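You operate a simulated robot arm through the tools that you are given. There is no shell and no other tool. Be economical: measure what you need, move in short steps, check, and stop when the job is done.

You run a simulated robot arm. Do the job below in one go: nothing can be reset, and whatever is moved stays where it is left.

JOB
Set the controls near the worktop beside the basin. At the end: the gold toe stud is turned to loose; the gold heel stud is turned to loose; the silver toe stud is turned to loose; the silver heel stud is turned to loose; whatever was shut is shut again. Leave all else as you found it, and nothing knocked over.

The check looks at the end state, three seconds after you hand in, the way a careful person would. Anything else that was tipped, shoved, dropped, spilled or broken makes it a failure.

ROBOT AND FRAMES
A 7-joint arm with a two-finger parallel gripper, fixed in place. Base frame: the origin is at the foot of the arm, x ahead of it, y to its left, z up. Readings come in m, rad, newtons and seconds.
With the tool pointing down near the work surface it reaches from about 0.48 to 0.92 m from the base axis. Its first joint turns from -2.007 to 2.007 rad. Payload 3.91 kg.
The tool frame sits at the grasp point between the pads (the TCP): z along the fingers, y along the line on which they close. The tips reach 0.03 m beyond it. Largest opening 0.11 m; finger width 0.02, thickness 0.01; the body of the gripper, 0.048 by 0.112 m, starts 0.055 m behind the TCP.
Orientation is that of the tool frame in the base frame, as a unit quaternion [x, y, z, w]. With the fingers straight down and closing along the base's y, the tool's x points along the base's -x, its y along +y and its z along -z.

CONTROLS
- The arm moves only by the tool move_arm. Its argument "plan" is a list of rows, each a list of 7 numbers: the shift along the base's x, y, z in units of 40 mm (1.0 is 40 mm), then the turn, a rotation vector about the base's x, y, z in units of 4 degrees (1.0 is 4 degrees), then the gripper command, from -1 (fully open) to 1 (shut), values between in proportion. In form: [[x, y, z, rx, ry, rz, fingers], ...]. A call has 1 to 12 rows; each row shifts and turns the commanded pose from where the row before left it. A call with a number of a shift or a turn outside -1 to 1 is refused whole. A row lasts 0.2 s, in which the tool goes at most 0.05 m and 0.15 rad; a call with a longer step from one row to the next is refused whole, and so is a gripper value outside its range. Where a pose cannot be reached the arm comes as near as it can. A force on the tool above 40 N (or 10 N above the force at the start of the call, whichever is more), or a blocked arm, ends the call early, and 0.2 s more pass. Each finger travels about 0.153 m/s and halts on what it meets, pressing with about 44 N; the grip force reading is that of the motor and also rises with nothing between the fingers. The clock runs only during rows and for 0.2 s after the last one: add rows that do not move to give the fingers time. The reply holds the time, the measured pose of the TCP, the force on the tool along the base axes, the opening and the grip force, in the units named above and with some noise.
- Cameras (640 x 400 px; columns grow to the right, rows downward): "scene" is fixed at [0.0574, 0.49, 1.5794]; the picture's right is [-0.18, -0.98, 0.00], its down [-0.53, 0.10, -0.84] and it looks along [0.83, -0.16, -0.54] (base axes); focal length 364 px, centre (320, 200). "wrist" rides on the gripper at [-0.036, 0, -0.057] in the tool frame; the picture's right is [0.00, -1.00, 0.00], its down [0.97, 0.00, -0.24] and it looks along [0.24, 0.00, 0.97] (tool axes); focal length 218 px, centre (320, 200).
- grab_frame(camera): a new picture of that camera. No time passes.
- raise_lower(by): slides the trunk up (or, below 0, down) by that many m; the arm rides with it, the base frame stays. It gives what a move gives, with no picture.
- pixel_to_xyz(camera, pixels): for up to 12 pixels [column, row] of the newest picture of that camera ("zoom" is the newest enlarged one), the place [x, y, z] in the base frame of the surface seen there, good to about 0.003 m, but the place of the scene camera against the robot may be out by one fixed shift of up to 0.018 m in any direction. No time passes.
- close_up(camera, box): a new picture of the part [left, top, right, bottom] of that camera's present view, enlarged. No time passes.
- sign_off(): hands the job in; it is judged then, once.

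Go step by step. Measure first, check grasps and placings, and put right what went wrong. The budget is 60 turns and 26 pictures, counting those below and the enlarged ones. Unless the task says otherwise, let go and move clear before handing in, and close with one line.

The tools are called after ">>>" by a JSON object that holds its "fn" and its "kwargs". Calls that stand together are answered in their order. move_arm: Moves the arm, as the interface text tells. Its arguments: {"type":"object","properties":{"plan":{"type":"array","items":{"type":"array","items":{"type":"number"}}}},"required":["plan"]} The other tools are called the same way: raise_lower (by) slides the trunk up or down; grab_frame (camera) takes a picture; pixel_to_xyz (camera, pixels) gives the place of the surface under pixels of a picture; close_up (camera, box) takes an enlarged picture of a part of a camera's view; sign_off () hands the job in.

At the start:

```text
time_s: 0.0
eef_pos: [0.3751, 0.3, 1.3498]
tool_rot: [0.0, 1.0, -0.001, 0.0]
contact_force: [-0.1, 0.1, 0.2]
width: 0.11
gripper_force: 0.0
trunk travel left (down, up): [-0.9, 0.09]
```

scene: 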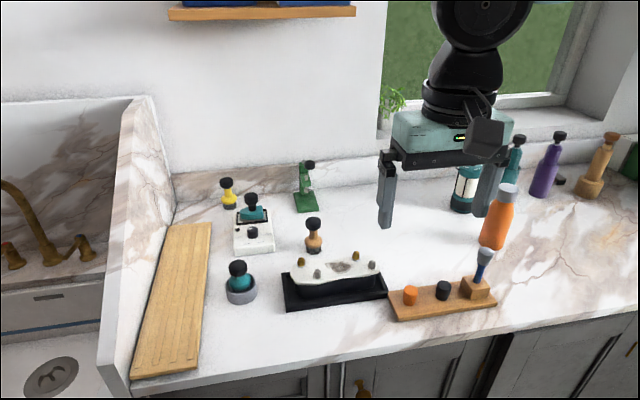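
wrist: 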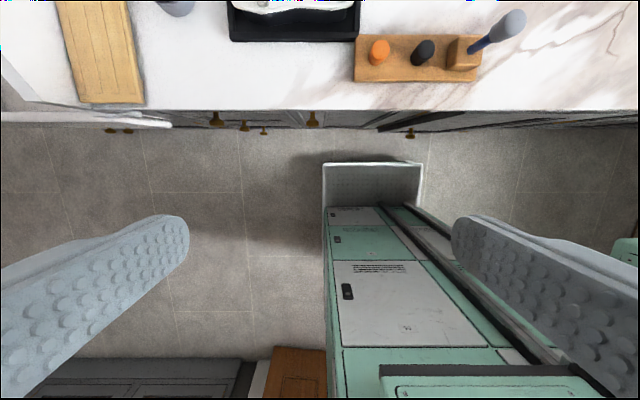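

The black tray around pixel (335,275) holds a white piece with gold and silver studs. I'll enlarge it to see the studs and markings.

>>> {"fn": "close_up", "kwargs": {"camera": "scene", "box": [270, 235, 400, 316]}}

>>> {"fn": "close_up", "kwargs": {"camera": "scene", "box": [210, 150, 530, 350]}}

```text
4.92 times, centred on (335, 276) of scene
```

zoom: 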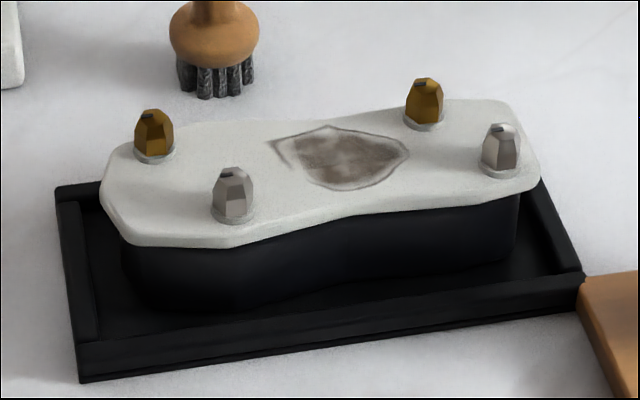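

```text
2.00 times, centred on (370, 250) of scene
```

zoom: 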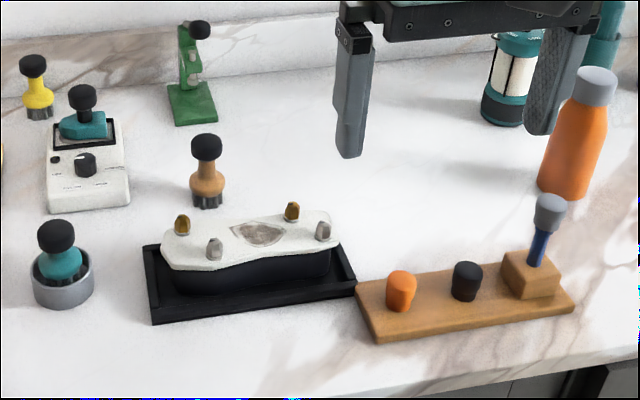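

The black tray holds an upturned shoe with four faceted studs, and next to it is a tool stand with a T/ball-handled driver. I'll measure the positions before moving the arm above for a top view.

>>> {"fn": "pixel_to_xyz", "kwargs": {"camera": "zoom", "pixels": [[182, 218], [214, 243], [291, 205], [323, 225], [258, 233], [401, 280], [466, 270], [530, 265], [540, 245], [549, 212], [250, 300], [206, 145]]}}

>>> {"fn": "close_up", "kwargs": {"camera": "scene", "box": [380, 230, 508, 310]}}

```text
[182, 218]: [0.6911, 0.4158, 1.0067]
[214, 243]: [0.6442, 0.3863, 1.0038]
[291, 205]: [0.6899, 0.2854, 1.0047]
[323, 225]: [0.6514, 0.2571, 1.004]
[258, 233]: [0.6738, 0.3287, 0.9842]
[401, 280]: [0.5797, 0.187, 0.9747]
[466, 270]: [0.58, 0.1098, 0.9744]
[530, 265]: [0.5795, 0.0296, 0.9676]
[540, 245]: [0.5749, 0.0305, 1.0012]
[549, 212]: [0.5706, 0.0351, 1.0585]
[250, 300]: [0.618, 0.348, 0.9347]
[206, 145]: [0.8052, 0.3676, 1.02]
```

```text
5.00 times, centred on (444, 270) of scene
```

zoom: 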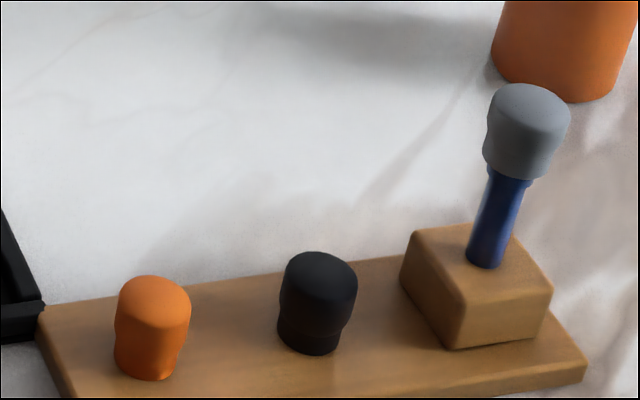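

Studs sit at about x 0.64–0.69, y 0.26–0.42, z 1.0. I'll move above the shoe to look straight down and also measure the table for reference.

>>> {"fn": "pixel_to_xyz", "kwargs": {"camera": "zoom", "pixels": [[150, 100], [300, 200], [525, 110], [318, 275], [150, 300], [480, 340], [440, 310], [490, 265]]}}

>>> {"fn": "move_arm", "kwargs": {"plan": [[0.76, 0.1, -0.6, 0, 0, 0, -1], [0.76, 0.1, -0.6, 0, 0, 0, -1], [0.76, 0.1, -0.6, 0, 0, 0, -1], [0.76, 0.1, -0.6, 0, 0, 0, -1], [0.76, 0.1, -0.6, 0, 0, 0, -1], [0.76, 0.1, -0.6, 0, 0, 0, -1], [0.76, 0.1, -0.6, 0, 0, 0, -1], [0.76, 0.1, -0.6, 0, 0, 0, -1], [0.76, 0.1, -0.6, 0, 0, 0, -1], [0, 0, 0, 0, 0, 0, -1]]}}

>>> {"fn": "grab_frame", "kwargs": {"camera": "wrist"}}

```text
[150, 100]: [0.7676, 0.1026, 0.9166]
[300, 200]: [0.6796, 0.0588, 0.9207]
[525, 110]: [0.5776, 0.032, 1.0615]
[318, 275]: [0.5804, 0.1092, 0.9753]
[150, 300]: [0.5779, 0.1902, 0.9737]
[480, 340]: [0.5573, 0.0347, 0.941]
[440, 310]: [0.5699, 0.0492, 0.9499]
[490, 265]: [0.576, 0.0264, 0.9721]
```

```text
time_s: 2.2
eef_pos: [0.6462, 0.3355, 1.1335]
tool_rot: [0.0, 1.0, 0.0, 0.0]
contact_force: [0.0, 0.2, 0.6]
width: 0.1098
gripper_force: 0.0
trunk travel left (down, up): [-0.9, 0.09]
```

```text
20 pictures are left
```

wrist: 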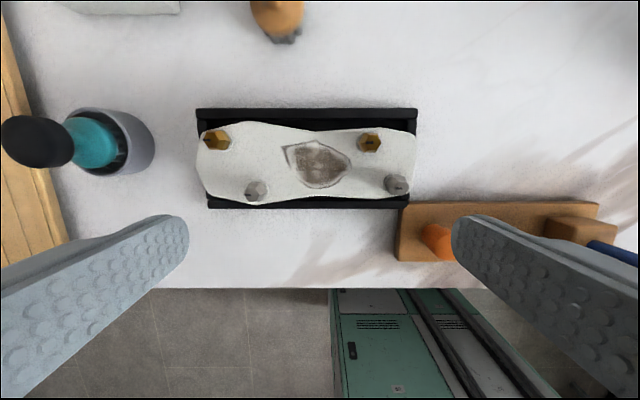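

The studs show small marks on their tops (217,140), (257,188), (369,143), (396,184). I'll enlarge and measure from the wrist camera.

>>> {"fn": "close_up", "kwargs": {"camera": "wrist", "box": [190, 90, 430, 240]}}

>>> {"fn": "pixel_to_xyz", "kwargs": {"camera": "wrist", "pixels": [[217, 140], [257, 188], [369, 143], [396, 184], [318, 163], [238, 170], [500, 120], [250, 240], [437, 240], [201, 205]]}}

```text
2.67 times, centred on (310, 165) of wrist
```

zoom: 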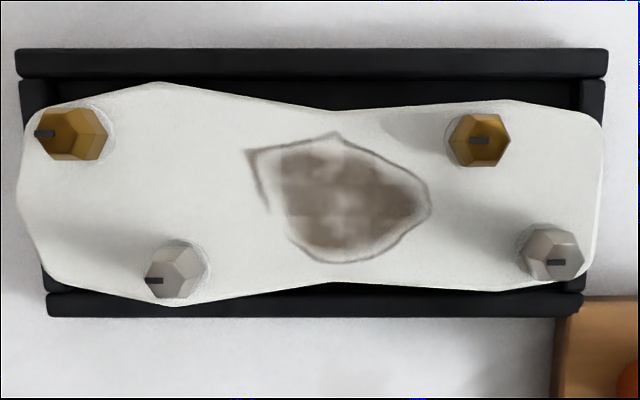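

```text
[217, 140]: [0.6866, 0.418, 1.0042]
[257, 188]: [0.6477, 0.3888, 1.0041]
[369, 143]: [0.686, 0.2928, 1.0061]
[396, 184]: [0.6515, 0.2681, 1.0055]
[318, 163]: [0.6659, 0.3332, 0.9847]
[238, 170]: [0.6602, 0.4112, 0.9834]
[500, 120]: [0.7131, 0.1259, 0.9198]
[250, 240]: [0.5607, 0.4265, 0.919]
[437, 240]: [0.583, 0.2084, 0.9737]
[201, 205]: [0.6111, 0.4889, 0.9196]
```

All four stud marks lie along base y now, and the sole is at z≈0.984 with stud tops ≈1.006. I'll enlarge a stud on each side to see the facet directions.

>>> {"fn": "close_up", "kwargs": {"camera": "wrist", "box": [352, 125, 416, 205]}}

>>> {"fn": "close_up", "kwargs": {"camera": "wrist", "box": [195, 120, 275, 205]}}

```text
5.00 times, centred on (384, 165) of wrist
```

zoom: 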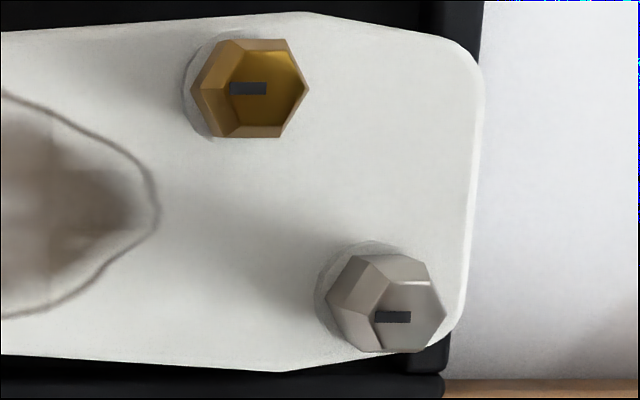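

```text
4.71 times, centred on (235, 162) of wrist
```

zoom: 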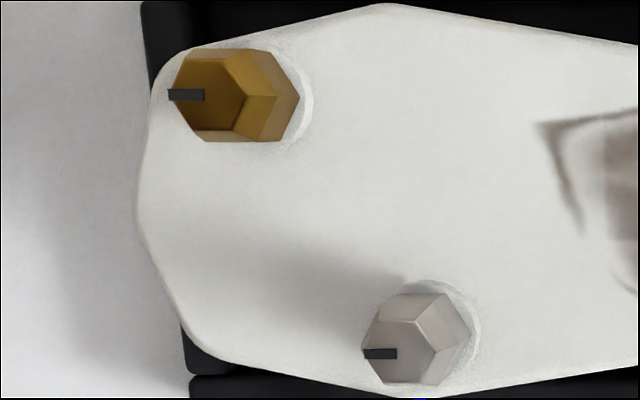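

The marks point toward +y from each stud's centre, and the hex flats face ±x and ±30° off y. I'll hover over the right-hand gold stud with the tool turned −30° (to face a flat pair) and the fingers partly closed.

>>> {"fn": "move_arm", "kwargs": {"plan": [[0.125, -0.139, -0.19, 0, 0, -0.9375, 0.3], [0.125, -0.139, -0.19, 0, 0, -0.9375, 0.3], [0.125, -0.139, -0.19, 0, 0, -0.9375, 0.3], [0.125, -0.139, -0.19, 0, 0, -0.9375, 0.3], [0.125, -0.139, -0.19, 0, 0, -0.9375, 0.3], [0.125, -0.139, -0.19, 0, 0, -0.9375, 0.3], [0.125, -0.139, -0.19, 0, 0, -0.9375, 0.3], [0.125, -0.139, -0.19, 0, 0, -0.9375, 0.3], [0, 0, 0, 0, 0, 0, 0.3]]}}

>>> {"fn": "grab_frame", "kwargs": {"camera": "wrist"}}

```text
time_s: 4.2
eef_pos: [0.6881, 0.2945, 1.0741]
tool_rot: [0.26, 0.966, -0.001, 0.0]
contact_force: [-0.3, 0.9, 0.2]
width: 0.0386
gripper_force: 0.0
trunk travel left (down, up): [-0.9, 0.09]
```

```text
16 pictures are left
```

wrist: 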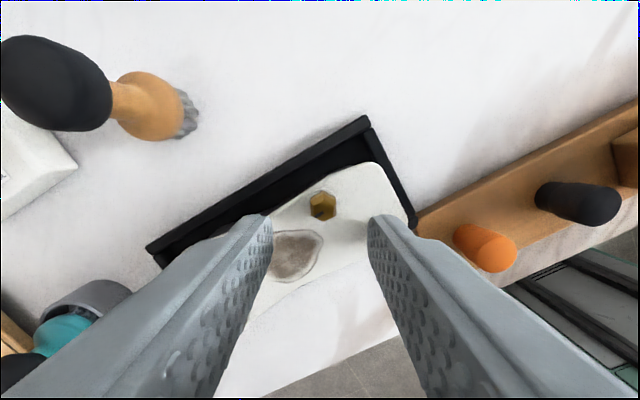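

The stud shows at (322,206), nearly centred between the fingers. I'll zoom in to measure its centre.

>>> {"fn": "close_up", "kwargs": {"camera": "wrist", "box": [280, 181, 360, 231]}}

>>> {"fn": "pixel_to_xyz", "kwargs": {"camera": "zoom", "pixels": [[320, 180], [340, 180], [360, 190], [380, 190], [400, 190], [340, 220], [340, 150]]}}

```text
8.00 times, centred on (320, 206) of wrist
```

zoom: 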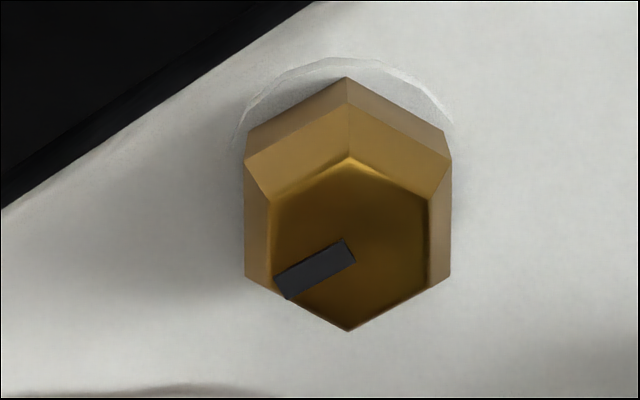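

```text
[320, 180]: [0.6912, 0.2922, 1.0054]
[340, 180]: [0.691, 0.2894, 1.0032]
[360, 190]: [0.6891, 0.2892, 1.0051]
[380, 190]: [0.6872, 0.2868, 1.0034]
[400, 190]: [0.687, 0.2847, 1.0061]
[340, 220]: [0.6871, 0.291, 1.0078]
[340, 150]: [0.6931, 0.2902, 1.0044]
```

The stud's centre is about (0.6854, 0.293), and the finger faces align with its flats (vertical edges at 245 and 450). I'll descend over it and grip.

>>> {"fn": "move_arm", "kwargs": {"plan": [[-0.068, -0.035, -0.3, 0, 0, 0, 0.3], [0, 0, -0.5, 0, 0, 0, 0.3], [0, 0, -0.35, 0, 0, 0, 0.3], [0, 0, -0.22, 0, 0, 0, 0.3], [0, 0, 0, 0, 0, 0, 0.3], [0, 0, 0, 0, 0, 0, 0.6], [0, 0, 0, 0, 0, 0, 1], [0, 0, 0, 0, 0, 0, 1]]}}

```text
time_s: 6.0
eef_pos: [0.6873, 0.2901, 1.0185]
tool_rot: [0.259, 0.966, 0.0, 0.0]
contact_force: [-0.5, 0.6, 0.6]
width: 0.0172
gripper_force: 43.5
trunk travel left (down, up): [-0.9, 0.09]
```

The grip holds on the hex at 17 mm. I'll turn counter-clockwise a little and watch the force.

>>> {"fn": "move_arm", "kwargs": {"plan": [[0, 0, 0, 0, 0, 0.8, 1], [0, 0, 0, 0, 0, 0.8, 1], [0, 0, 0, 0, 0, 0.8, 1], [0, 0, 0, 0, 0, 0.8, 1], [0, 0, 0, 0, 0, 0.8, 1], [0, 0, 0, 0, 0, 0, 1]]}}

>>> {"fn": "grab_frame", "kwargs": {"camera": "wrist"}}

```text
time_s: 7.4
eef_pos: [0.6873, 0.2911, 1.0194]
tool_rot: [0.122, 0.992, 0.0, 0.001]
contact_force: [-0.5, 0.7, -0.4]
width: 0.017
gripper_force: 44.3
trunk travel left (down, up): [-0.9, 0.09]
```

```text
14 pictures are left
```

wrist: 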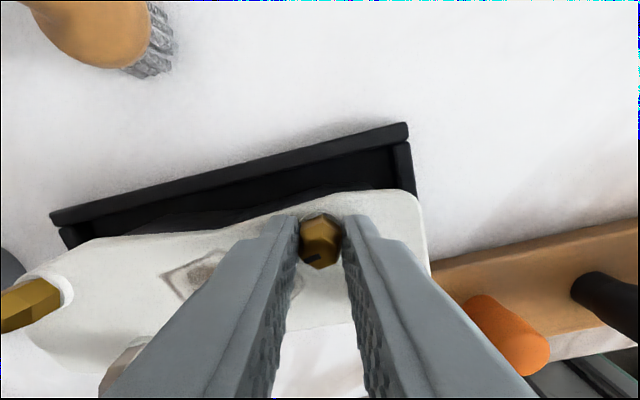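

The stud follows the tool (its mark stays put relative to the fingers while the tray turned), so it moves freely counter-clockwise. Continuing.

>>> {"fn": "move_arm", "kwargs": {"plan": [[0, 0, 0, 0, 0, 0.8, 1], [0, 0, 0, 0, 0, 0.8, 1], [0, 0, 0, 0, 0, 0.8, 1], [0, 0, 0, 0, 0, 0.8, 1], [0, 0, 0, 0, 0, 0.8, 1], [0, 0, 0, 0, 0, 0.8, 1], [0, 0, 0, 0, 0, 0.8, 1], [0, 0, 0, 0, 0, 0.8, 1], [0, 0, 0, 0, 0, 0.8, 1], [0, 0, 0, 0, 0, 0.8, 1], [0, 0, 0, 0, 0, 0, 1]]}}

>>> {"fn": "close_up", "kwargs": {"camera": "wrist", "box": [240, 180, 400, 280]}}

```text
time_s: 9.8
eef_pos: [0.6867, 0.2907, 1.0192]
tool_rot: [-0.156, 0.988, -0.001, 0.0]
contact_force: [-0.7, 0.0, 0.0]
width: 0.0167
gripper_force: 44.3
trunk travel left (down, up): [-0.9, 0.09]
```

```text
4.00 times, centred on (320, 230) of wrist
```

zoom: 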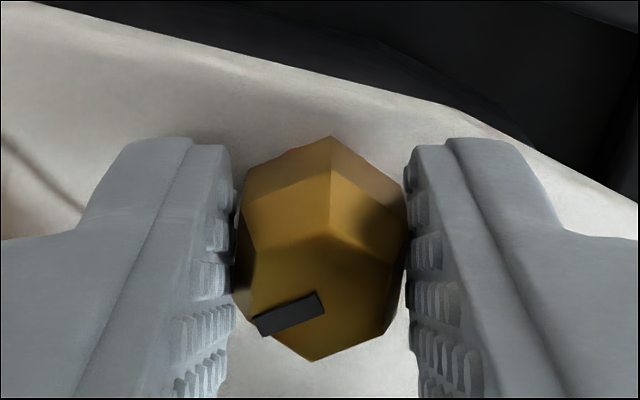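

The stud has turned about 45° with slight lag visible (mark at (290,313)). I'll continue turning and compare.

>>> {"fn": "move_arm", "kwargs": {"plan": [[0, 0, 0, 0, 0, 0.8, 1], [0, 0, 0, 0, 0, 0.8, 1], [0, 0, 0, 0, 0, 0.8, 1], [0, 0, 0, 0, 0, 0.8, 1], [0, 0, 0, 0, 0, 0.8, 1], [0, 0, 0, 0, 0, 0, 1]]}}

>>> {"fn": "close_up", "kwargs": {"camera": "wrist", "box": [240, 180, 400, 280]}}

```text
time_s: 11.2
eef_pos: [0.6862, 0.2909, 1.019]
tool_rot: [-0.293, 0.956, 0.0, 0.001]
contact_force: [0.8, -1.7, -0.6]
width: 0.0169
gripper_force: 44.0
trunk travel left (down, up): [-0.9, 0.09]
```

```text
4.00 times, centred on (320, 230) of wrist
```

zoom: 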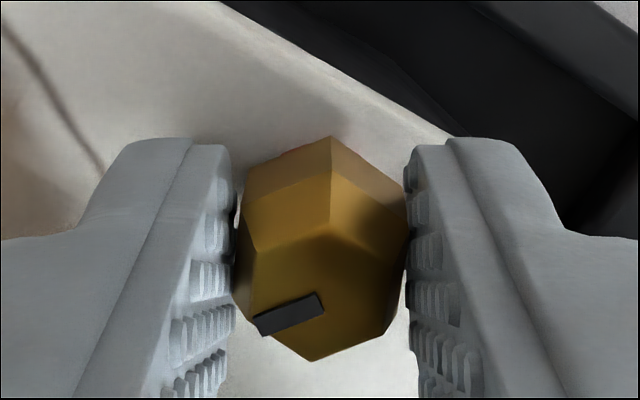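

The stud is still following exactly, so no stop yet. I'll continue by another 26–30°.

>>> {"fn": "move_arm", "kwargs": {"plan": [[0, 0, 0, 0, 0, 0.8, 1], [0, 0, 0, 0, 0, 0.8, 1], [0, 0, 0, 0, 0, 0.8, 1], [0, 0, 0, 0, 0, 0.8, 1], [0, 0, 0, 0, 0, 0.8, 1], [0, 0, 0, 0, 0, 0.8, 1], [0, 0, 0, 0, 0, 0.8, 1], [0, 0, 0, 0, 0, 0.8, 1], [0, 0, 0, 0, 0, 0.8, 1], [0, 0, 0, 0, 0, 0.8, 1], [0, 0, 0, 0, 0, 0.8, 1], [0, 0, 0, 0, 0, 0, 1]]}}

>>> {"fn": "close_up", "kwargs": {"camera": "wrist", "box": [240, 180, 400, 280]}}

```text
time_s: 13.8
eef_pos: [0.6861, 0.2905, 1.0195]
tool_rot: [-0.568, 0.823, 0.0, -0.001]
contact_force: [-0.1, -1.0, 0.1]
width: 0.0167
gripper_force: 44.5
trunk travel left (down, up): [-0.9, 0.09]
```

```text
4.00 times, centred on (320, 230) of wrist
```

zoom: 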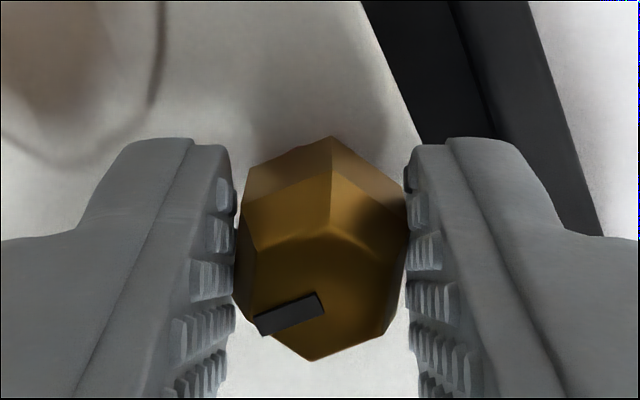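

Turned about 95° with no stop. I'll keep going to find the end of travel.

>>> {"fn": "move_arm", "kwargs": {"plan": [[0, 0, 0, 0, 0, 0.8, 1], [0, 0, 0, 0, 0, 0.8, 1], [0, 0, 0, 0, 0, 0.8, 1], [0, 0, 0, 0, 0, 0.8, 1], [0, 0, 0, 0, 0, 0.8, 1], [0, 0, 0, 0, 0, 0.8, 1], [0, 0, 0, 0, 0, 0.8, 1], [0, 0, 0, 0, 0, 0.8, 1], [0, 0, 0, 0, 0, 0.8, 1], [0, 0, 0, 0, 0, 0.8, 1], [0, 0, 0, 0, 0, 0.8, 1], [0, 0, 0, 0, 0, 0, 1]]}}

>>> {"fn": "close_up", "kwargs": {"camera": "wrist", "box": [240, 180, 400, 280]}}

```text
time_s: 16.4
eef_pos: [0.6874, 0.2914, 1.019]
tool_rot: [0.79, -0.613, 0.0, -0.001]
contact_force: [1.0, -3.0, 0.7]
width: 0.0169
gripper_force: 44.2
trunk travel left (down, up): [-0.9, 0.09]
```

```text
4.00 times, centred on (320, 230) of wrist
```

zoom: 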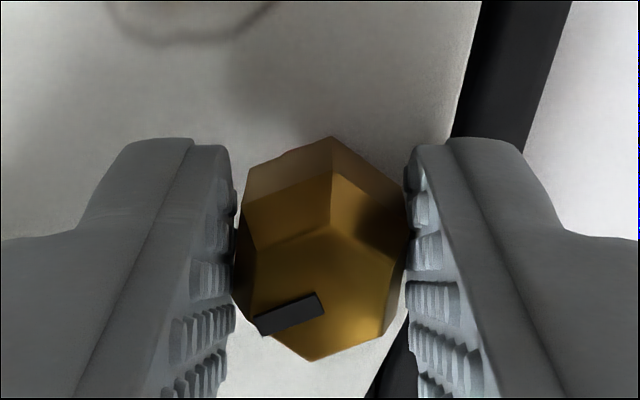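

About 130° turned and still following, with no stop. I'll continue and watch width and pose only, to save pictures.

>>> {"fn": "move_arm", "kwargs": {"plan": [[0, 0, 0, 0, 0, 0.8, 1], [0, 0, 0, 0, 0, 0.8, 1], [0, 0, 0, 0, 0, 0.8, 1], [0, 0, 0, 0, 0, 0.8, 1], [0, 0, 0, 0, 0, 0.8, 1], [0, 0, 0, 0, 0, 0.8, 1], [0, 0, 0, 0, 0, 0.8, 1], [0, 0, 0, 0, 0, 0.8, 1], [0, 0, 0, 0, 0, 0.8, 1], [0, 0, 0, 0, 0, 0.8, 1], [0, 0, 0, 0, 0, 0.8, 1], [0, 0, 0, 0, 0, 0, 1]]}}

```text
time_s: 19.0
eef_pos: [0.6863, 0.2912, 1.0191]
tool_rot: [0.939, -0.345, 0.001, 0.0]
contact_force: [0.1, -1.0, -0.6]
width: 0.0166
gripper_force: 44.0
trunk travel left (down, up): [-0.9, 0.09]
```

Still turning freely at about 165°. Continuing to find the stop.

>>> {"fn": "move_arm", "kwargs": {"plan": [[0, 0, 0, 0, 0, 0.8, 1], [0, 0, 0, 0, 0, 0.8, 1], [0, 0, 0, 0, 0, 0.8, 1], [0, 0, 0, 0, 0, 0.8, 1], [0, 0, 0, 0, 0, 0.8, 1], [0, 0, 0, 0, 0, 0.8, 1], [0, 0, 0, 0, 0, 0.8, 1], [0, 0, 0, 0, 0, 0.8, 1], [0, 0, 0, 0, 0, 0.8, 1], [0, 0, 0, 0, 0, 0.8, 1], [0, 0, 0, 0, 0, 0, 1]]}}

>>> {"fn": "grab_frame", "kwargs": {"camera": "wrist"}}

```text
time_s: 21.4
eef_pos: [0.686, 0.2928, 1.0194]
tool_rot: [0.997, -0.072, 0.0, 0.0]
contact_force: [3.0, 0.5, 4.4]
width: 0.0173
gripper_force: 43.8
trunk travel left (down, up): [-0.9, 0.09]
```

```text
9 pictures are left
```

wrist: 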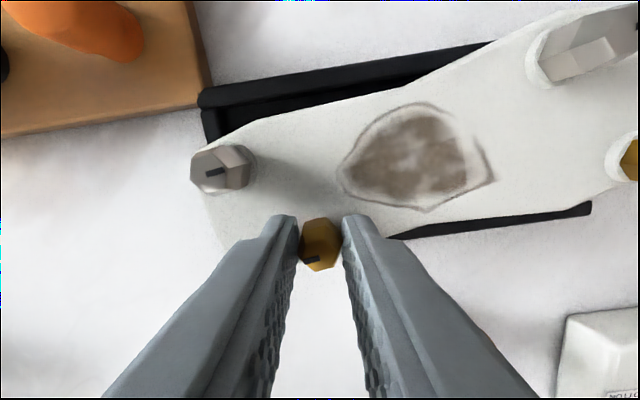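

This shows the stop was reached (force rose), and the last few degrees turned the shoe: the silver toe sits ~35 px off where it should be relative to the tray. I'll release, rise, align the yaw for the neighbouring silver stud and look before correcting the shoe.

>>> {"fn": "move_arm", "kwargs": {"plan": [[0, 0, 0, 0, 0, 0, 0.6], [0, 0, 0, 0, 0, 0, 0.3], [0, 0, 0.4, 0, 0, 0, 0.3], [0, 0, 0.7, 0, 0, 0, 0.3], [-0.15, -0.15, 0.7, 0, 0, -0.7, 0.3], [-0.15, -0.15, 0.7, 0, 0, -0.7, 0.3], [-0.16, -0.14, 0, 0, 0, -0.7, 0.3], [-0.16, -0.14, 0, 0, 0, -0.7, 0.3], [-0.16, -0.13, 0, 0, 0, -0.7, 0.3], [0, 0, 0, 0, 0, 0, 0.3]]}}

>>> {"fn": "grab_frame", "kwargs": {"camera": "wrist"}}

```text
time_s: 23.6
eef_pos: [0.6548, 0.2618, 1.1182]
tool_rot: [0.981, -0.194, 0.001, 0.0]
contact_force: [0.4, -0.5, -0.3]
width: 0.0386
gripper_force: 0.0
trunk travel left (down, up): [-0.9, 0.09]
```

```text
8 pictures are left
```

wrist: 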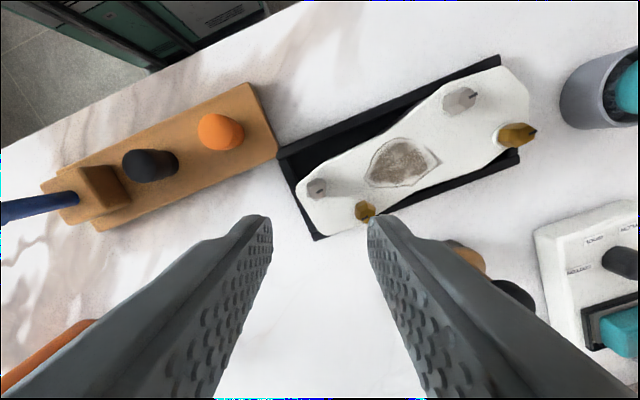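

The tray is unmoved but the shoe is turned a few degrees in it. I'll measure the four studs now (317,187), (365,210), (460,100), (516,135).

>>> {"fn": "pixel_to_xyz", "kwargs": {"camera": "wrist", "pixels": [[316, 188], [366, 210], [460, 100], [517, 135], [404, 161], [282, 155], [500, 62], [318, 237], [520, 155]]}}

>>> {"fn": "close_up", "kwargs": {"camera": "wrist", "box": [270, 40, 550, 250]}}

```text
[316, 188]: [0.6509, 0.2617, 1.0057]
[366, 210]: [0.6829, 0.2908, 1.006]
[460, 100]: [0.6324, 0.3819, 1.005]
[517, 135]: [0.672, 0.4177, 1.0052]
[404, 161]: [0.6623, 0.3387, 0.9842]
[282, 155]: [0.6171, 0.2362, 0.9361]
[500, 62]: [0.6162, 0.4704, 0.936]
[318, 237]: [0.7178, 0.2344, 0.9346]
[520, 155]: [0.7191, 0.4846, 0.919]
```

```text
1.90 times, centred on (410, 145) of wrist
```

zoom: 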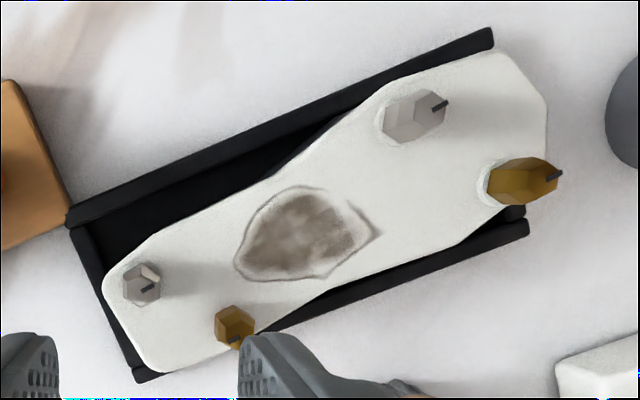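

The shoe is rotated roughly 7° counter-clockwise with its centre shifted about (−6, −4) mm. The silver heel stud should still be against its tight stop, so I'll grip it and carry the shoe back by turning clockwise 7° with a small shift.

>>> {"fn": "move_arm", "kwargs": {"plan": [[-0.065, -0.02, -0.6, 0, 0, 0, 0.3], [0, 0, -0.7, 0, 0, 0, 0.3], [0, 0, -0.7, 0, 0, 0, 0.3], [0, 0, -0.48, 0, 0, 0, 0.3], [0, 0, 0, 0, 0, 0, 0.3], [0, 0, 0, 0, 0, 0, 0.6], [0, 0, 0, 0, 0, 0, 1], [0, 0, 0, 0, 0, 0, 1], [-0.03, 0.045, 0, 0, 0, -0.6, 1], [-0.03, 0.045, 0, 0, 0, -0.6, 1], [-0.03, 0.045, 0, 0, 0, -0.6, 1], [0, 0, 0, 0, 0, 0, 1]]}}

>>> {"fn": "grab_frame", "kwargs": {"camera": "wrist"}}

```text
time_s: 26.2
eef_pos: [0.6506, 0.2665, 1.0193]
tool_rot: [0.967, -0.256, 0.001, 0.0]
contact_force: [0.9, -5.8, 6.6]
width: 0.0169
gripper_force: 44.4
trunk travel left (down, up): [-0.9, 0.09]
```

```text
6 pictures are left
```

wrist: 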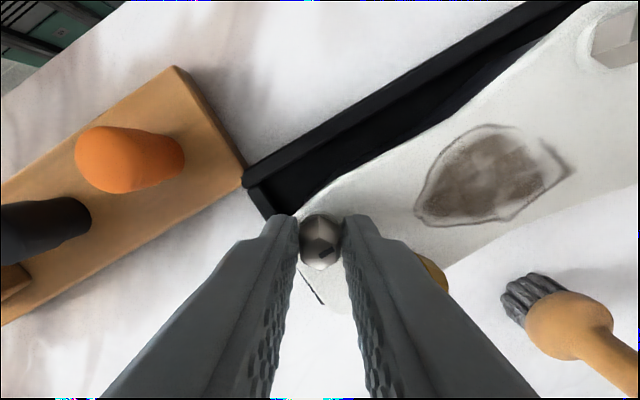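

The force (−6 N sideways) and the picture (silver toe washer at about (605,42), where I'd expect it at ~(609,48)) indicate the shoe rotated back with the stud still tight. I'll release, rise and unwind the wrist for the real loosening turn.

>>> {"fn": "move_arm", "kwargs": {"plan": [[0, 0, 0, 0, 0, 0, 0.6], [0, 0, 0, 0, 0, 0, 0.3], [0, 0, 0.5, 0, 0, 0, 0.3], [0, 0, 0.7, 0, 0, 0, 0.3], [0, 0, 0.7, 0, 0, -1, 0.3], [0, 0, 0.6, 0, 0, -1, 0.3], [0, 0, 0, 0, 0, -1, 0.3], [0, 0, 0, 0, 0, -1, 0.3], [0, 0, 0, 0, 0, -1, 0.3], [0, 0, 0, 0, 0, -1, 0.3], [0, 0, 0, 0, 0, -1, 0.3], [0, 0, 0, 0, 0, -1, 0.3]]}}

>>> {"fn": "move_arm", "kwargs": {"plan": [[0, 0, 0, 0, 0, -1, 0.3], [0, 0, 0, 0, 0, -1, 0.3], [0, 0, 0, 0, 0, -1, 0.3], [0, 0, 0, 0, 0, -1, 0.3], [0, 0, 0, 0, 0, -1, 0.3], [0, 0, 0, 0, 0, -1, 0.3], [0, 0, 0, 0, 0, -1, 0.3], [0, 0, 0, 0, 0, -1, 0.3], [0, 0, 0, 0, 0, -1, 0.3], [0, 0, 0, 0, 0, -1, 0.3], [0, 0, 0, 0, 0, -1, 0.3], [0, 0, 0, 0, 0, -1, 0.3]]}}

>>> {"fn": "move_arm", "kwargs": {"plan": [[0, 0, 0, 0, 0, -1, 0.3], [0, 0, 0, 0, 0, -1, 0.3], [0, 0, 0, 0, 0, -1, 0.3], [0, 0, 0, 0, 0, -1, 0.3], [0, 0, 0, 0, 0, -1, 0.3], [0, 0, 0, 0, 0, -1, 0.3], [0, 0, 0, 0, 0, -1, 0.3], [0, 0, 0, 0, 0, -1, 0.3], [0, 0, 0, 0, 0, -1, 0.3], [0, 0, 0, 0, 0, -1, 0.3], [0, 0, 0, 0, 0, -1, 0.3], [0, 0, 0, 0, 0, -1, 0.3]]}}

>>> {"fn": "move_arm", "kwargs": {"plan": [[0, 0, 0, 0, 0, -1, 0.3], [0, 0, 0, 0, 0, -1, 0.3], [0, 0, 0, 0, 0, -1, 0.3], [0, 0, 0, 0, 0, -1, 0.3], [0, 0, 0, 0, 0, -1, 0.3], [0, 0, 0, 0, 0, -1, 0.3], [0, 0, 0, 0, 0, -1, 0.3], [0, 0, 0, 0, 0, -1, 0.3], [0, 0, 0, 0, 0, -1, 0.3], [0, 0, 0, 0, 0, -1, 0.3], [0, 0, 0, 0, 0, -1, 0.3], [0, 0, 0, 0, 0, -1, 0.3]]}}

>>> {"fn": "close_up", "kwargs": {"camera": "wrist", "box": [160, 90, 480, 290]}}

```text
time_s: 28.8
eef_pos: [0.6508, 0.2679, 1.1202]
tool_rot: [0.859, -0.513, 0.0, 0.0]
contact_force: [-0.5, 0.3, 0.1]
width: 0.0384
gripper_force: 0.2
trunk travel left (down, up): [-0.9, 0.09]
```

```text
time_s: 31.4
eef_pos: [0.6476, 0.268, 1.1207]
tool_rot: [-0.576, 0.818, 0.0, 0.0]
contact_force: [-0.6, 0.5, 1.2]
width: 0.0383
gripper_force: 0.1
trunk travel left (down, up): [-0.9, 0.09]
```

```text
time_s: 34.0
eef_pos: [0.6478, 0.2674, 1.1196]
tool_rot: [-0.194, 0.981, 0.0, 0.0]
contact_force: [-0.3, 0.1, 1.2]
width: 0.0386
gripper_force: 0.1
trunk travel left (down, up): [-0.9, 0.09]
```

```text
time_s: 36.6
eef_pos: [0.6493, 0.2673, 1.1209]
tool_rot: [0.222, 0.975, 0.0, 0.0]
contact_force: [0.7, 0.1, 0.2]
width: 0.0385
gripper_force: 0.1
trunk travel left (down, up): [-0.9, 0.09]
```

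```text
2.00 times, centred on (320, 190) of wrist
```

zoom: 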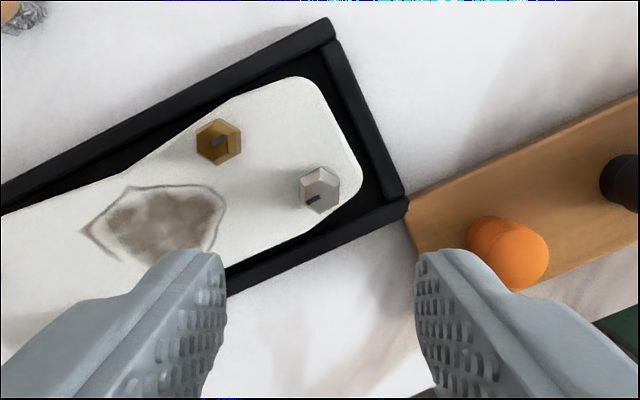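

The shoe is again lined up with the tray, the right gold stud's mark now points the opposite way (loose), and the silver heel stud is under the tool at (319,190). Descend, grip and start its turn.

>>> {"fn": "move_arm", "kwargs": {"plan": [[0.04, -0.02, -0.6, 0, 0, -0.5, 0.3], [0, 0, -0.7, 0, 0, -0.4, 0.3], [0, 0, -0.7, 0, 0, 0, 0.3], [0, 0, -0.53, 0, 0, 0, 0.3], [0, 0, 0, 0, 0, 0, 0.3], [0, 0, 0, 0, 0, 0, 0.6], [0, 0, 0, 0, 0, 0, 1], [0, 0, 0, 0, 0, 0, 1], [0, 0, 0, 0, 0, 1, 1], [0, 0, 0, 0, 0, 1, 1], [0, 0, 0, 0, 0, 0, 1]]}}

```text
time_s: 39.0
eef_pos: [0.6499, 0.2662, 1.0165]
tool_rot: [0.184, 0.983, 0.0, 0.0]
contact_force: [1.3, -0.2, 0.1]
width: 0.017
gripper_force: 43.7
trunk travel left (down, up): [-0.9, 0.09]
```

Good grip at 17 mm; yaw is −21°. Three turning calls bring it to about +123°.

>>> {"fn": "move_arm", "kwargs": {"plan": [[0, 0, 0, 0, 0, 1, 1], [0, 0, 0, 0, 0, 1, 1], [0, 0, 0, 0, 0, 1, 1], [0, 0, 0, 0, 0, 1, 1], [0, 0, 0, 0, 0, 1, 1], [0, 0, 0, 0, 0, 1, 1], [0, 0, 0, 0, 0, 1, 1], [0, 0, 0, 0, 0, 1, 1], [0, 0, 0, 0, 0, 1, 1], [0, 0, 0, 0, 0, 1, 1], [0, 0, 0, 0, 0, 1, 1], [0, 0, 0, 0, 0, 1, 1]]}}

>>> {"fn": "move_arm", "kwargs": {"plan": [[0, 0, 0, 0, 0, 1, 1], [0, 0, 0, 0, 0, 1, 1], [0, 0, 0, 0, 0, 1, 1], [0, 0, 0, 0, 0, 1, 1], [0, 0, 0, 0, 0, 1, 1], [0, 0, 0, 0, 0, 1, 1], [0, 0, 0, 0, 0, 1, 1], [0, 0, 0, 0, 0, 1, 1], [0, 0, 0, 0, 0, 1, 1], [0, 0, 0, 0, 0, 1, 1], [0, 0, 0, 0, 0, 1, 1], [0, 0, 0, 0, 0, 1, 1]]}}

>>> {"fn": "move_arm", "kwargs": {"plan": [[0, 0, 0, 0, 0, 1, 1], [0, 0, 0, 0, 0, 1, 1], [0, 0, 0, 0, 0, 1, 1], [0, 0, 0, 0, 0, 1, 1], [0, 0, 0, 0, 0, 1, 1], [0, 0, 0, 0, 0, 1, 1], [0, 0, 0, 0, 0, 1, 1], [0, 0, 0, 0, 0, 1, 1], [0, 0, 0, 0, 0, 1, 1], [0, 0, 0, 0, 0, 1, 1], [0, 0, 0, 0, 0, 1, 1], [0, 0, 0, 0, 0, 1, 1]]}}

>>> {"fn": "move_arm", "kwargs": {"plan": [[0, 0, 0, 0, 0, 1, 1], [0, 0, 0, 0, 0, 1, 1], [0, 0, 0, 0, 0, 1, 1], [0, 0, 0, 0, 0, 1, 1], [0, 0, 0, 0, 0, 1, 1], [0, 0, 0, 0, 0, 0, 1]]}}

```text
time_s: 41.6
eef_pos: [0.6499, 0.2676, 1.0179]
tool_rot: [-0.233, 0.972, 0.0, 0.0]
contact_force: [0.2, -0.5, -0.3]
width: 0.0166
gripper_force: 44.1
trunk travel left (down, up): [-0.9, 0.09]
```

```text
time_s: 44.2
eef_pos: [0.6504, 0.2673, 1.0178]
tool_rot: [-0.609, 0.794, 0.0, 0.0]
contact_force: [-0.4, -0.1, 0.8]
width: 0.0166
gripper_force: 43.8
trunk travel left (down, up): [-0.9, 0.09]
```

```text
time_s: 46.8
eef_pos: [0.65, 0.2662, 1.0186]
tool_rot: [0.878, -0.478, 0.0, 0.0]
contact_force: [0.5, 0.0, -0.3]
width: 0.0165
gripper_force: 43.6
trunk travel left (down, up): [-0.9, 0.09]
```

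```text
time_s: 48.2
eef_pos: [0.6498, 0.2679, 1.0183]
tool_rot: [0.948, -0.319, -0.001, -0.001]
contact_force: [0.6, -2.7, -1.1]
width: 0.0168
gripper_force: 44.1
trunk travel left (down, up): [-0.9, 0.09]
```

At yaw 143° and still free. I'll approach the stop in small steps.

>>> {"fn": "move_arm", "kwargs": {"plan": [[0, 0, 0, 0, 0, 0.7, 1], [0, 0, 0, 0, 0, 0.7, 1], [0, 0, 0, 0, 0, 0.7, 1], [0, 0, 0, 0, 0, 0.7, 1], [0, 0, 0, 0, 0, 0, 1]]}}

>>> {"fn": "move_arm", "kwargs": {"plan": [[0, 0, 0, 0, 0, 0.5, 1], [0, 0, 0, 0, 0, 0.5, 1], [0, 0, 0, 0, 0, 0, 1]]}}

>>> {"fn": "close_up", "kwargs": {"camera": "wrist", "box": [160, 100, 480, 300]}}

```text
time_s: 49.4
eef_pos: [0.6506, 0.2682, 1.0184]
tool_rot: [0.975, -0.224, -0.001, 0.0]
contact_force: [0.2, -0.2, -0.5]
width: 0.0166
gripper_force: 43.6
trunk travel left (down, up): [-0.9, 0.09]
```

```text
time_s: 50.2
eef_pos: [0.6483, 0.2674, 1.019]
tool_rot: [0.982, -0.191, 0.0, 0.0]
contact_force: [-0.1, -1.4, 0.0]
width: 0.0167
gripper_force: 44.0
trunk travel left (down, up): [-0.9, 0.09]
```

```text
2.00 times, centred on (320, 200) of wrist
```

zoom: 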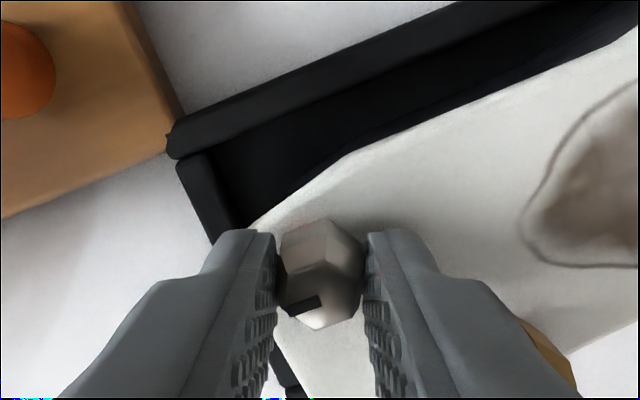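

The mark now points at ~180° from the start (tool 158° + ~22° in picture). I'll go 4° more toward the stop and check force.

>>> {"fn": "move_arm", "kwargs": {"plan": [[0, 0, 0, 0, 0, 0.5, 1], [0, 0, 0, 0, 0, 0.5, 1], [0, 0, 0, 0, 0, 0, 1]]}}

```text
time_s: 51.0
eef_pos: [0.6501, 0.2668, 1.0187]
tool_rot: [0.988, -0.155, 0.0, 0.001]
contact_force: [0.5, 0.6, 0.0]
width: 0.0166
gripper_force: 44.3
trunk travel left (down, up): [-0.9, 0.09]
```

No stop resistance yet, but the turn is now about 183–190°, matching the first stud. I'll release, rise, and move over the silver toe stud while unwinding; I'll also measure the cup tool near the toe for clearance.

>>> {"fn": "move_arm", "kwargs": {"plan": [[0, 0, 0, 0, 0, 0, 0.6], [0, 0, 0, 0, 0, 0, 0.3], [0, 0, 0.5, 0, 0, 0, 0.3], [0, 0, 0.7, 0, 0, 0, 0.3], [0, 0, 0.7, 0, 0, -1, 0.3], [0, 0, 0.6, 0, 0, -1, 0.3], [-0.02, 0.5, 0, 0, 0, -1, 0.3], [-0.02, 0.6, 0, 0, 0, -1, 0.3], [-0.02, 0.6, 0, 0, 0, -1, 0.3], [-0.02, 0.6, 0, 0, 0, -1, 0.3], [-0.03, 0.5, 0, 0, 0, -1, 0.3], [-0.03, 0.42, 0, 0, 0, -1, 0.3]]}}

>>> {"fn": "move_arm", "kwargs": {"plan": [[0, 0, 0, 0, 0, -1, 0.3], [0, 0, 0, 0, 0, -1, 0.3], [0, 0, 0, 0, 0, -1, 0.3], [0, 0, 0, 0, 0, -1, 0.3], [0, 0, 0, 0, 0, -1, 0.3], [0, 0, 0, 0, 0, -1, 0.3], [0, 0, 0, 0, 0, -1, 0.3], [0, 0, 0, 0, 0, -1, 0.3], [0, 0, 0, 0, 0, -1, 0.3], [0, 0, 0, 0, 0, -1, 0.3], [0, 0, 0, 0, 0, -1, 0.3], [0, 0, 0, 0, 0, -1, 0.3]]}}

>>> {"fn": "move_arm", "kwargs": {"plan": [[0, 0, 0, 0, 0, -1, 0.3], [0, 0, 0, 0, 0, -1, 0.3], [0, 0, 0, 0, 0, -1, 0.3], [0, 0, 0, 0, 0, -1, 0.3], [0, 0, 0, 0, 0, -1, 0.3], [0, 0, 0, 0, 0, -1, 0.3], [0, 0, 0, 0, 0, -1, 0.3], [0, 0, 0, 0, 0, -1, 0.3], [0, 0, 0, 0, 0, -1, 0.3], [0, 0, 0, 0, 0, -1, 0.3], [0, 0, 0, 0, 0, -1, 0.3], [0, 0, 0, 0, 0, -1, 0.3]]}}

>>> {"fn": "move_arm", "kwargs": {"plan": [[0, 0, 0, 0, 0, -1, 0.3], [0, 0, 0, 0, 0, -1, 0.3], [0, 0, 0, 0, 0, -1, 0.3], [0, 0, 0, 0, 0, -1, 0.3], [0, 0, 0, 0, 0, -1, 0.3], [0, 0, 0, 0, 0, -1, 0.3], [0, 0, 0, 0, 0, -1, 0.3], [0, 0, 0, 0, 0, -1, 0.3], [0, 0, 0, 0, 0, -1, 0.3], [0, 0, 0, 0, 0, -1, 0.3], [0, 0, 0, 0, 0, -1, 0.3], [0, 0, 0, 0, 0, -1, 0.3]]}}

>>> {"fn": "pixel_to_xyz", "kwargs": {"camera": "scene", "pixels": [[237, 263], [237, 268], [245, 268], [241, 292]]}}

>>> {"fn": "grab_frame", "kwargs": {"camera": "wrist"}}

```text
time_s: 53.6
eef_pos: [0.6449, 0.3936, 1.1186]
tool_rot: [0.906, -0.423, 0.0, 0.0]
contact_force: [0.5, -0.7, 0.2]
width: 0.0388
gripper_force: 0.0
trunk travel left (down, up): [-0.9, 0.09]
```

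```text
time_s: 56.2
eef_pos: [0.6434, 0.3945, 1.1178]
tool_rot: [-0.655, 0.755, 0.001, 0.0]
contact_force: [0.5, -0.4, 0.0]
width: 0.0387
gripper_force: 0.1
trunk travel left (down, up): [-0.9, 0.09]
```

```text
time_s: 58.8
eef_pos: [0.6436, 0.3963, 1.1174]
tool_rot: [-0.291, 0.957, 0.0, 0.0]
contact_force: [0.1, 0.5, 0.3]
width: 0.0386
gripper_force: 0.1
trunk travel left (down, up): [-0.9, 0.09]
```

```text
time_s: 61.4
eef_pos: [0.644, 0.3956, 1.1188]
tool_rot: [0.123, 0.992, -0.001, 0.0]
contact_force: [-0.3, 0.1, -0.1]
width: 0.0386
gripper_force: 0.1
trunk travel left (down, up): [-0.9, 0.09]
```

```text
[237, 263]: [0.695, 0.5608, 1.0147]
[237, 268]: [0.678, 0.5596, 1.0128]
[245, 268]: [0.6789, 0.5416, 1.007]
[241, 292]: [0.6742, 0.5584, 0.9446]
```

```text
3 pictures are left
```

wrist: 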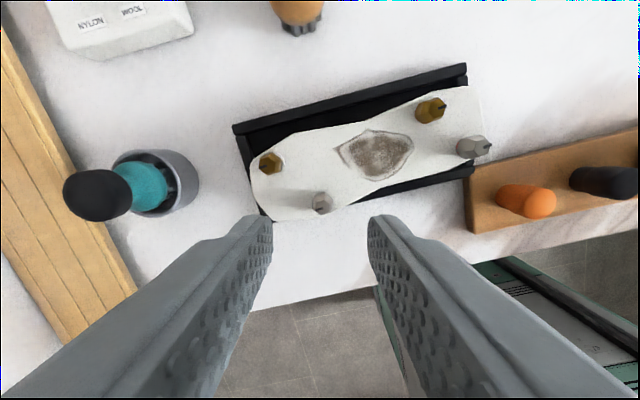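

Both heel-side marks now point right (loose). The shoe still looks turned slightly counter-clockwise in the tray; I'll measure stud positions to quantify it (cup tool is well clear at y≈0.55).

>>> {"fn": "pixel_to_xyz", "kwargs": {"camera": "wrist", "pixels": [[268, 162], [320, 204], [431, 110], [474, 147], [376, 153], [290, 180], [440, 135], [344, 150], [412, 147]]}}

>>> {"fn": "close_up", "kwargs": {"camera": "wrist", "box": [230, 60, 510, 235]}}

```text
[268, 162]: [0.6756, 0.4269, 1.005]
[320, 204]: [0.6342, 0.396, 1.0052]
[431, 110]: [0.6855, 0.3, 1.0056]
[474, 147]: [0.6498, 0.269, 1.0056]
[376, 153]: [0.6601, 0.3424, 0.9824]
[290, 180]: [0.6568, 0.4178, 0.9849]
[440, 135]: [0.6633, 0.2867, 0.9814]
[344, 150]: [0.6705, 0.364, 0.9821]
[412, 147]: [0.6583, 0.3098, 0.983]
```

```text
2.29 times, centred on (370, 148) of wrist
```

zoom: 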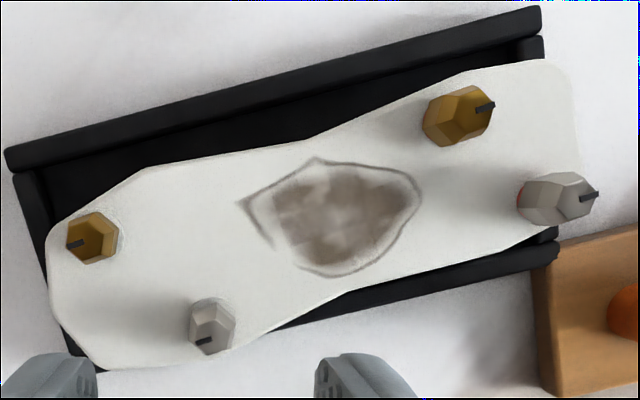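

The shoe is still about 4.6° counter-clockwise and ~(−5, +5) mm off (grip slack ate part of the correction); there's also a red spot at the silver heel base that I'll compare later. I'll grip the tight silver toe stud and turn 9° clockwise while carrying it by (+9, −3) mm to restore the shoe.

>>> {"fn": "move_arm", "kwargs": {"plan": [[-0.225, 0.025, -0.6, 0, 0, -0.95, 0.3], [0, 0, -0.7, 0, 0, -0.95, 0.3], [0, 0, -0.7, 0, 0, -0.9, 0.3], [0, 0, -0.52, 0, 0, 0, 0.3], [0, 0, 0, 0, 0, 0, 0.3], [0, 0, 0, 0, 0, 0, 0.6], [0, 0, 0, 0, 0, 0, 1], [0, 0, 0, 0, 0, 0, 1]]}}

>>> {"fn": "move_arm", "kwargs": {"plan": [[0, 0, 0, 0, 0, -0.55, 1], [0.06, -0.02, 0, 0, 0, -0.55, 1], [0.06, -0.02, 0, 0, 0, -0.55, 1], [0.06, -0.02, 0, 0, 0, -0.55, 1], [0.055, -0.015, 0, 0, 0, 0, 1], [0, 0, 0, 0, 0, 0, 1]]}}

```text
time_s: 63.2
eef_pos: [0.6362, 0.3956, 1.0181]
tool_rot: [0.219, 0.976, 0.0, 0.0]
contact_force: [0.6, 2.1, 0.4]
width: 0.0169
gripper_force: 44.4
trunk travel left (down, up): [-0.9, 0.09]
```

```text
time_s: 64.6
eef_pos: [0.646, 0.3944, 1.017]
tool_rot: [0.293, 0.956, 0.0, 0.0]
contact_force: [0.8, 4.6, 3.7]
width: 0.017
gripper_force: 44.2
trunk travel left (down, up): [-0.9, 0.09]
```

The resisting force (about 5 N) shows the shoe was carried along. Now turn the silver toe stud counter-clockwise to loose.

>>> {"fn": "move_arm", "kwargs": {"plan": [[0, 0, 0, 0, 0, 1, 1], [0, 0, 0, 0, 0, 1, 1], [0, 0, 0, 0, 0, 1, 1], [0, 0, 0, 0, 0, 1, 1], [0, 0, 0, 0, 0, 1, 1], [0, 0, 0, 0, 0, 1, 1], [0, 0, 0, 0, 0, 1, 1], [0, 0, 0, 0, 0, 1, 1], [0, 0, 0, 0, 0, 1, 1], [0, 0, 0, 0, 0, 1, 1], [0, 0, 0, 0, 0, 1, 1], [0, 0, 0, 0, 0, 1, 1]]}}

>>> {"fn": "move_arm", "kwargs": {"plan": [[0, 0, 0, 0, 0, 1, 1], [0, 0, 0, 0, 0, 1, 1], [0, 0, 0, 0, 0, 1, 1], [0, 0, 0, 0, 0, 1, 1], [0, 0, 0, 0, 0, 1, 1], [0, 0, 0, 0, 0, 1, 1], [0, 0, 0, 0, 0, 1, 1], [0, 0, 0, 0, 0, 1, 1], [0, 0, 0, 0, 0, 1, 1], [0, 0, 0, 0, 0, 1, 1], [0, 0, 0, 0, 0, 1, 1], [0, 0, 0, 0, 0, 1, 1]]}}

>>> {"fn": "move_arm", "kwargs": {"plan": [[0, 0, 0, 0, 0, 1, 1], [0, 0, 0, 0, 0, 1, 1], [0, 0, 0, 0, 0, 1, 1], [0, 0, 0, 0, 0, 1, 1], [0, 0, 0, 0, 0, 1, 1], [0, 0, 0, 0, 0, 1, 1], [0, 0, 0, 0, 0, 1, 1], [0, 0, 0, 0, 0, 1, 1], [0, 0, 0, 0, 0, 1, 1], [0, 0, 0, 0, 0, 1, 1], [0, 0, 0, 0, 0, 1, 1], [0, 0, 0, 0, 0, 1, 1]]}}

>>> {"fn": "move_arm", "kwargs": {"plan": [[0, 0, 0, 0, 0, 1, 1], [0, 0, 0, 0, 0, 1, 1], [0, 0, 0, 0, 0, 1, 1], [0, 0, 0, 0, 0, 1, 1], [0, 0, 0, 0, 0, 1, 1], [0, 0, 0, 0, 0, 1, 1], [0, 0, 0, 0, 0, 1, 1], [0, 0, 0, 0, 0, 1, 1], [0, 0, 0, 0, 0, 1, 1], [0, 0, 0, 0, 0, 0, 1]]}}

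>>> {"fn": "move_arm", "kwargs": {"plan": [[0, 0, 0, 0, 0, 0.6, 1], [0, 0, 0, 0, 0, 0.6, 1], [0, 0, 0, 0, 0, 0.6, 1], [0, 0, 0, 0, 0, 0.6, 1], [0, 0, 0, 0, 0, 0, 1]]}}

```text
time_s: 67.2
eef_pos: [0.6452, 0.3953, 1.0191]
tool_rot: [-0.123, 0.992, 0.001, 0.0]
contact_force: [1.2, 13.1, 14.7]
width: 0.0169
gripper_force: 43.8
trunk travel left (down, up): [-0.9, 0.09]
```

```text
time_s: 69.8
eef_pos: [0.644, 0.3921, 1.0168]
tool_rot: [-0.516, 0.857, -0.001, -0.001]
contact_force: [-7.1, -7.8, 11.7]
width: 0.0168
gripper_force: 43.6
trunk travel left (down, up): [-0.9, 0.09]
```

```text
time_s: 72.4
eef_pos: [0.6443, 0.3937, 1.0172]
tool_rot: [0.82, -0.573, 0.0, 0.0]
contact_force: [-0.7, 0.8, 0.4]
width: 0.0167
gripper_force: 43.7
trunk travel left (down, up): [-0.9, 0.09]
```

```text
time_s: 74.6
eef_pos: [0.645, 0.3926, 1.0167]
tool_rot: [0.956, -0.292, 0.0, 0.0]
contact_force: [2.1, -3.2, 1.9]
width: 0.0167
gripper_force: 44.2
trunk travel left (down, up): [-0.9, 0.09]
```

```text
time_s: 75.8
eef_pos: [0.6432, 0.3933, 1.0172]
tool_rot: [0.977, -0.211, 0.0, -0.001]
contact_force: [0.1, -10.2, 9.0]
width: 0.017
gripper_force: 44.1
trunk travel left (down, up): [-0.9, 0.09]
```

Mid-turn forces of 10–15 N were unusual, so the shoe may have been dragged. I'll release, rise and look.

>>> {"fn": "move_arm", "kwargs": {"plan": [[0, 0, 0, 0, 0, 0, 0.6], [0, 0, 0, 0, 0, 0, 0.3], [0, 0, 0.5, 0, 0, 0, 0.3], [0, 0, 0.7, 0, 0, 0, 0.3], [0, 0, 0.7, 0, 0, 0, 0.3], [0, 0, 0.6, 0, 0, 0, 0.3], [0, -0.5, 0, 0, 0, 0, 0.3], [0, 0, 0, 0, 0, 0, 0.3]]}}

>>> {"fn": "close_up", "kwargs": {"camera": "wrist", "box": [160, 40, 480, 240]}}

```text
time_s: 77.6
eef_pos: [0.6445, 0.3729, 1.1188]
tool_rot: [0.977, -0.211, 0.0, 0.0]
contact_force: [0.4, 0.7, 0.0]
width: 0.0386
gripper_force: 0.1
trunk travel left (down, up): [-0.9, 0.09]
```

```text
2.00 times, centred on (320, 140) of wrist
```

zoom: 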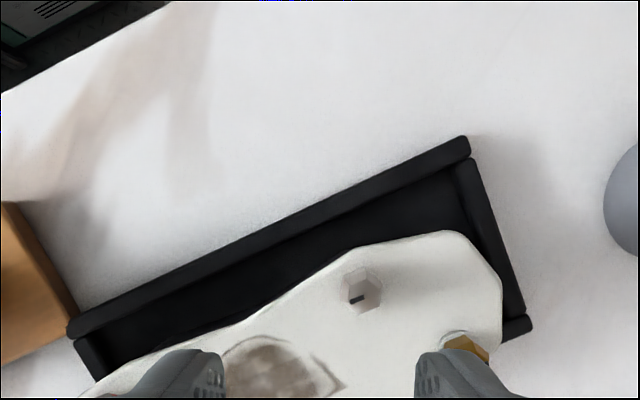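

The silver toe mark at (357,298) now points the other way (loose) and the shoe sits close to square in the tray. I'll measure the gold toe stud and a few reference points.

>>> {"fn": "pixel_to_xyz", "kwargs": {"camera": "zoom", "pixels": [[468, 348], [475, 355], [480, 350], [460, 345], [361, 290], [357, 298], [330, 380], [470, 150], [75, 328], [525, 325]]}}

>>> {"fn": "pixel_to_xyz", "kwargs": {"camera": "scene", "pixels": [[301, 262], [318, 274], [356, 256], [371, 265], [290, 262]]}}

```text
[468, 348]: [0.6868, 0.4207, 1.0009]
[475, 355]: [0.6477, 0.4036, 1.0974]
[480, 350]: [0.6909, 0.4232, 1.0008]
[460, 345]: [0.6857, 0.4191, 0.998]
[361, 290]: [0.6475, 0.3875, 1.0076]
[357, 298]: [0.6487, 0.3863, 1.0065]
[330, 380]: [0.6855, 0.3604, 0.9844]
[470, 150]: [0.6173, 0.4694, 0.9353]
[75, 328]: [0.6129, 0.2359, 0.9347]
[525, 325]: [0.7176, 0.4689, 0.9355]
```

```text
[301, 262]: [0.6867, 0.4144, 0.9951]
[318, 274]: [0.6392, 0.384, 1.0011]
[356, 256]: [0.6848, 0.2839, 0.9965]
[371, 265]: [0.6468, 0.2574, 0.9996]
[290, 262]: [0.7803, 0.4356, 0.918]
```

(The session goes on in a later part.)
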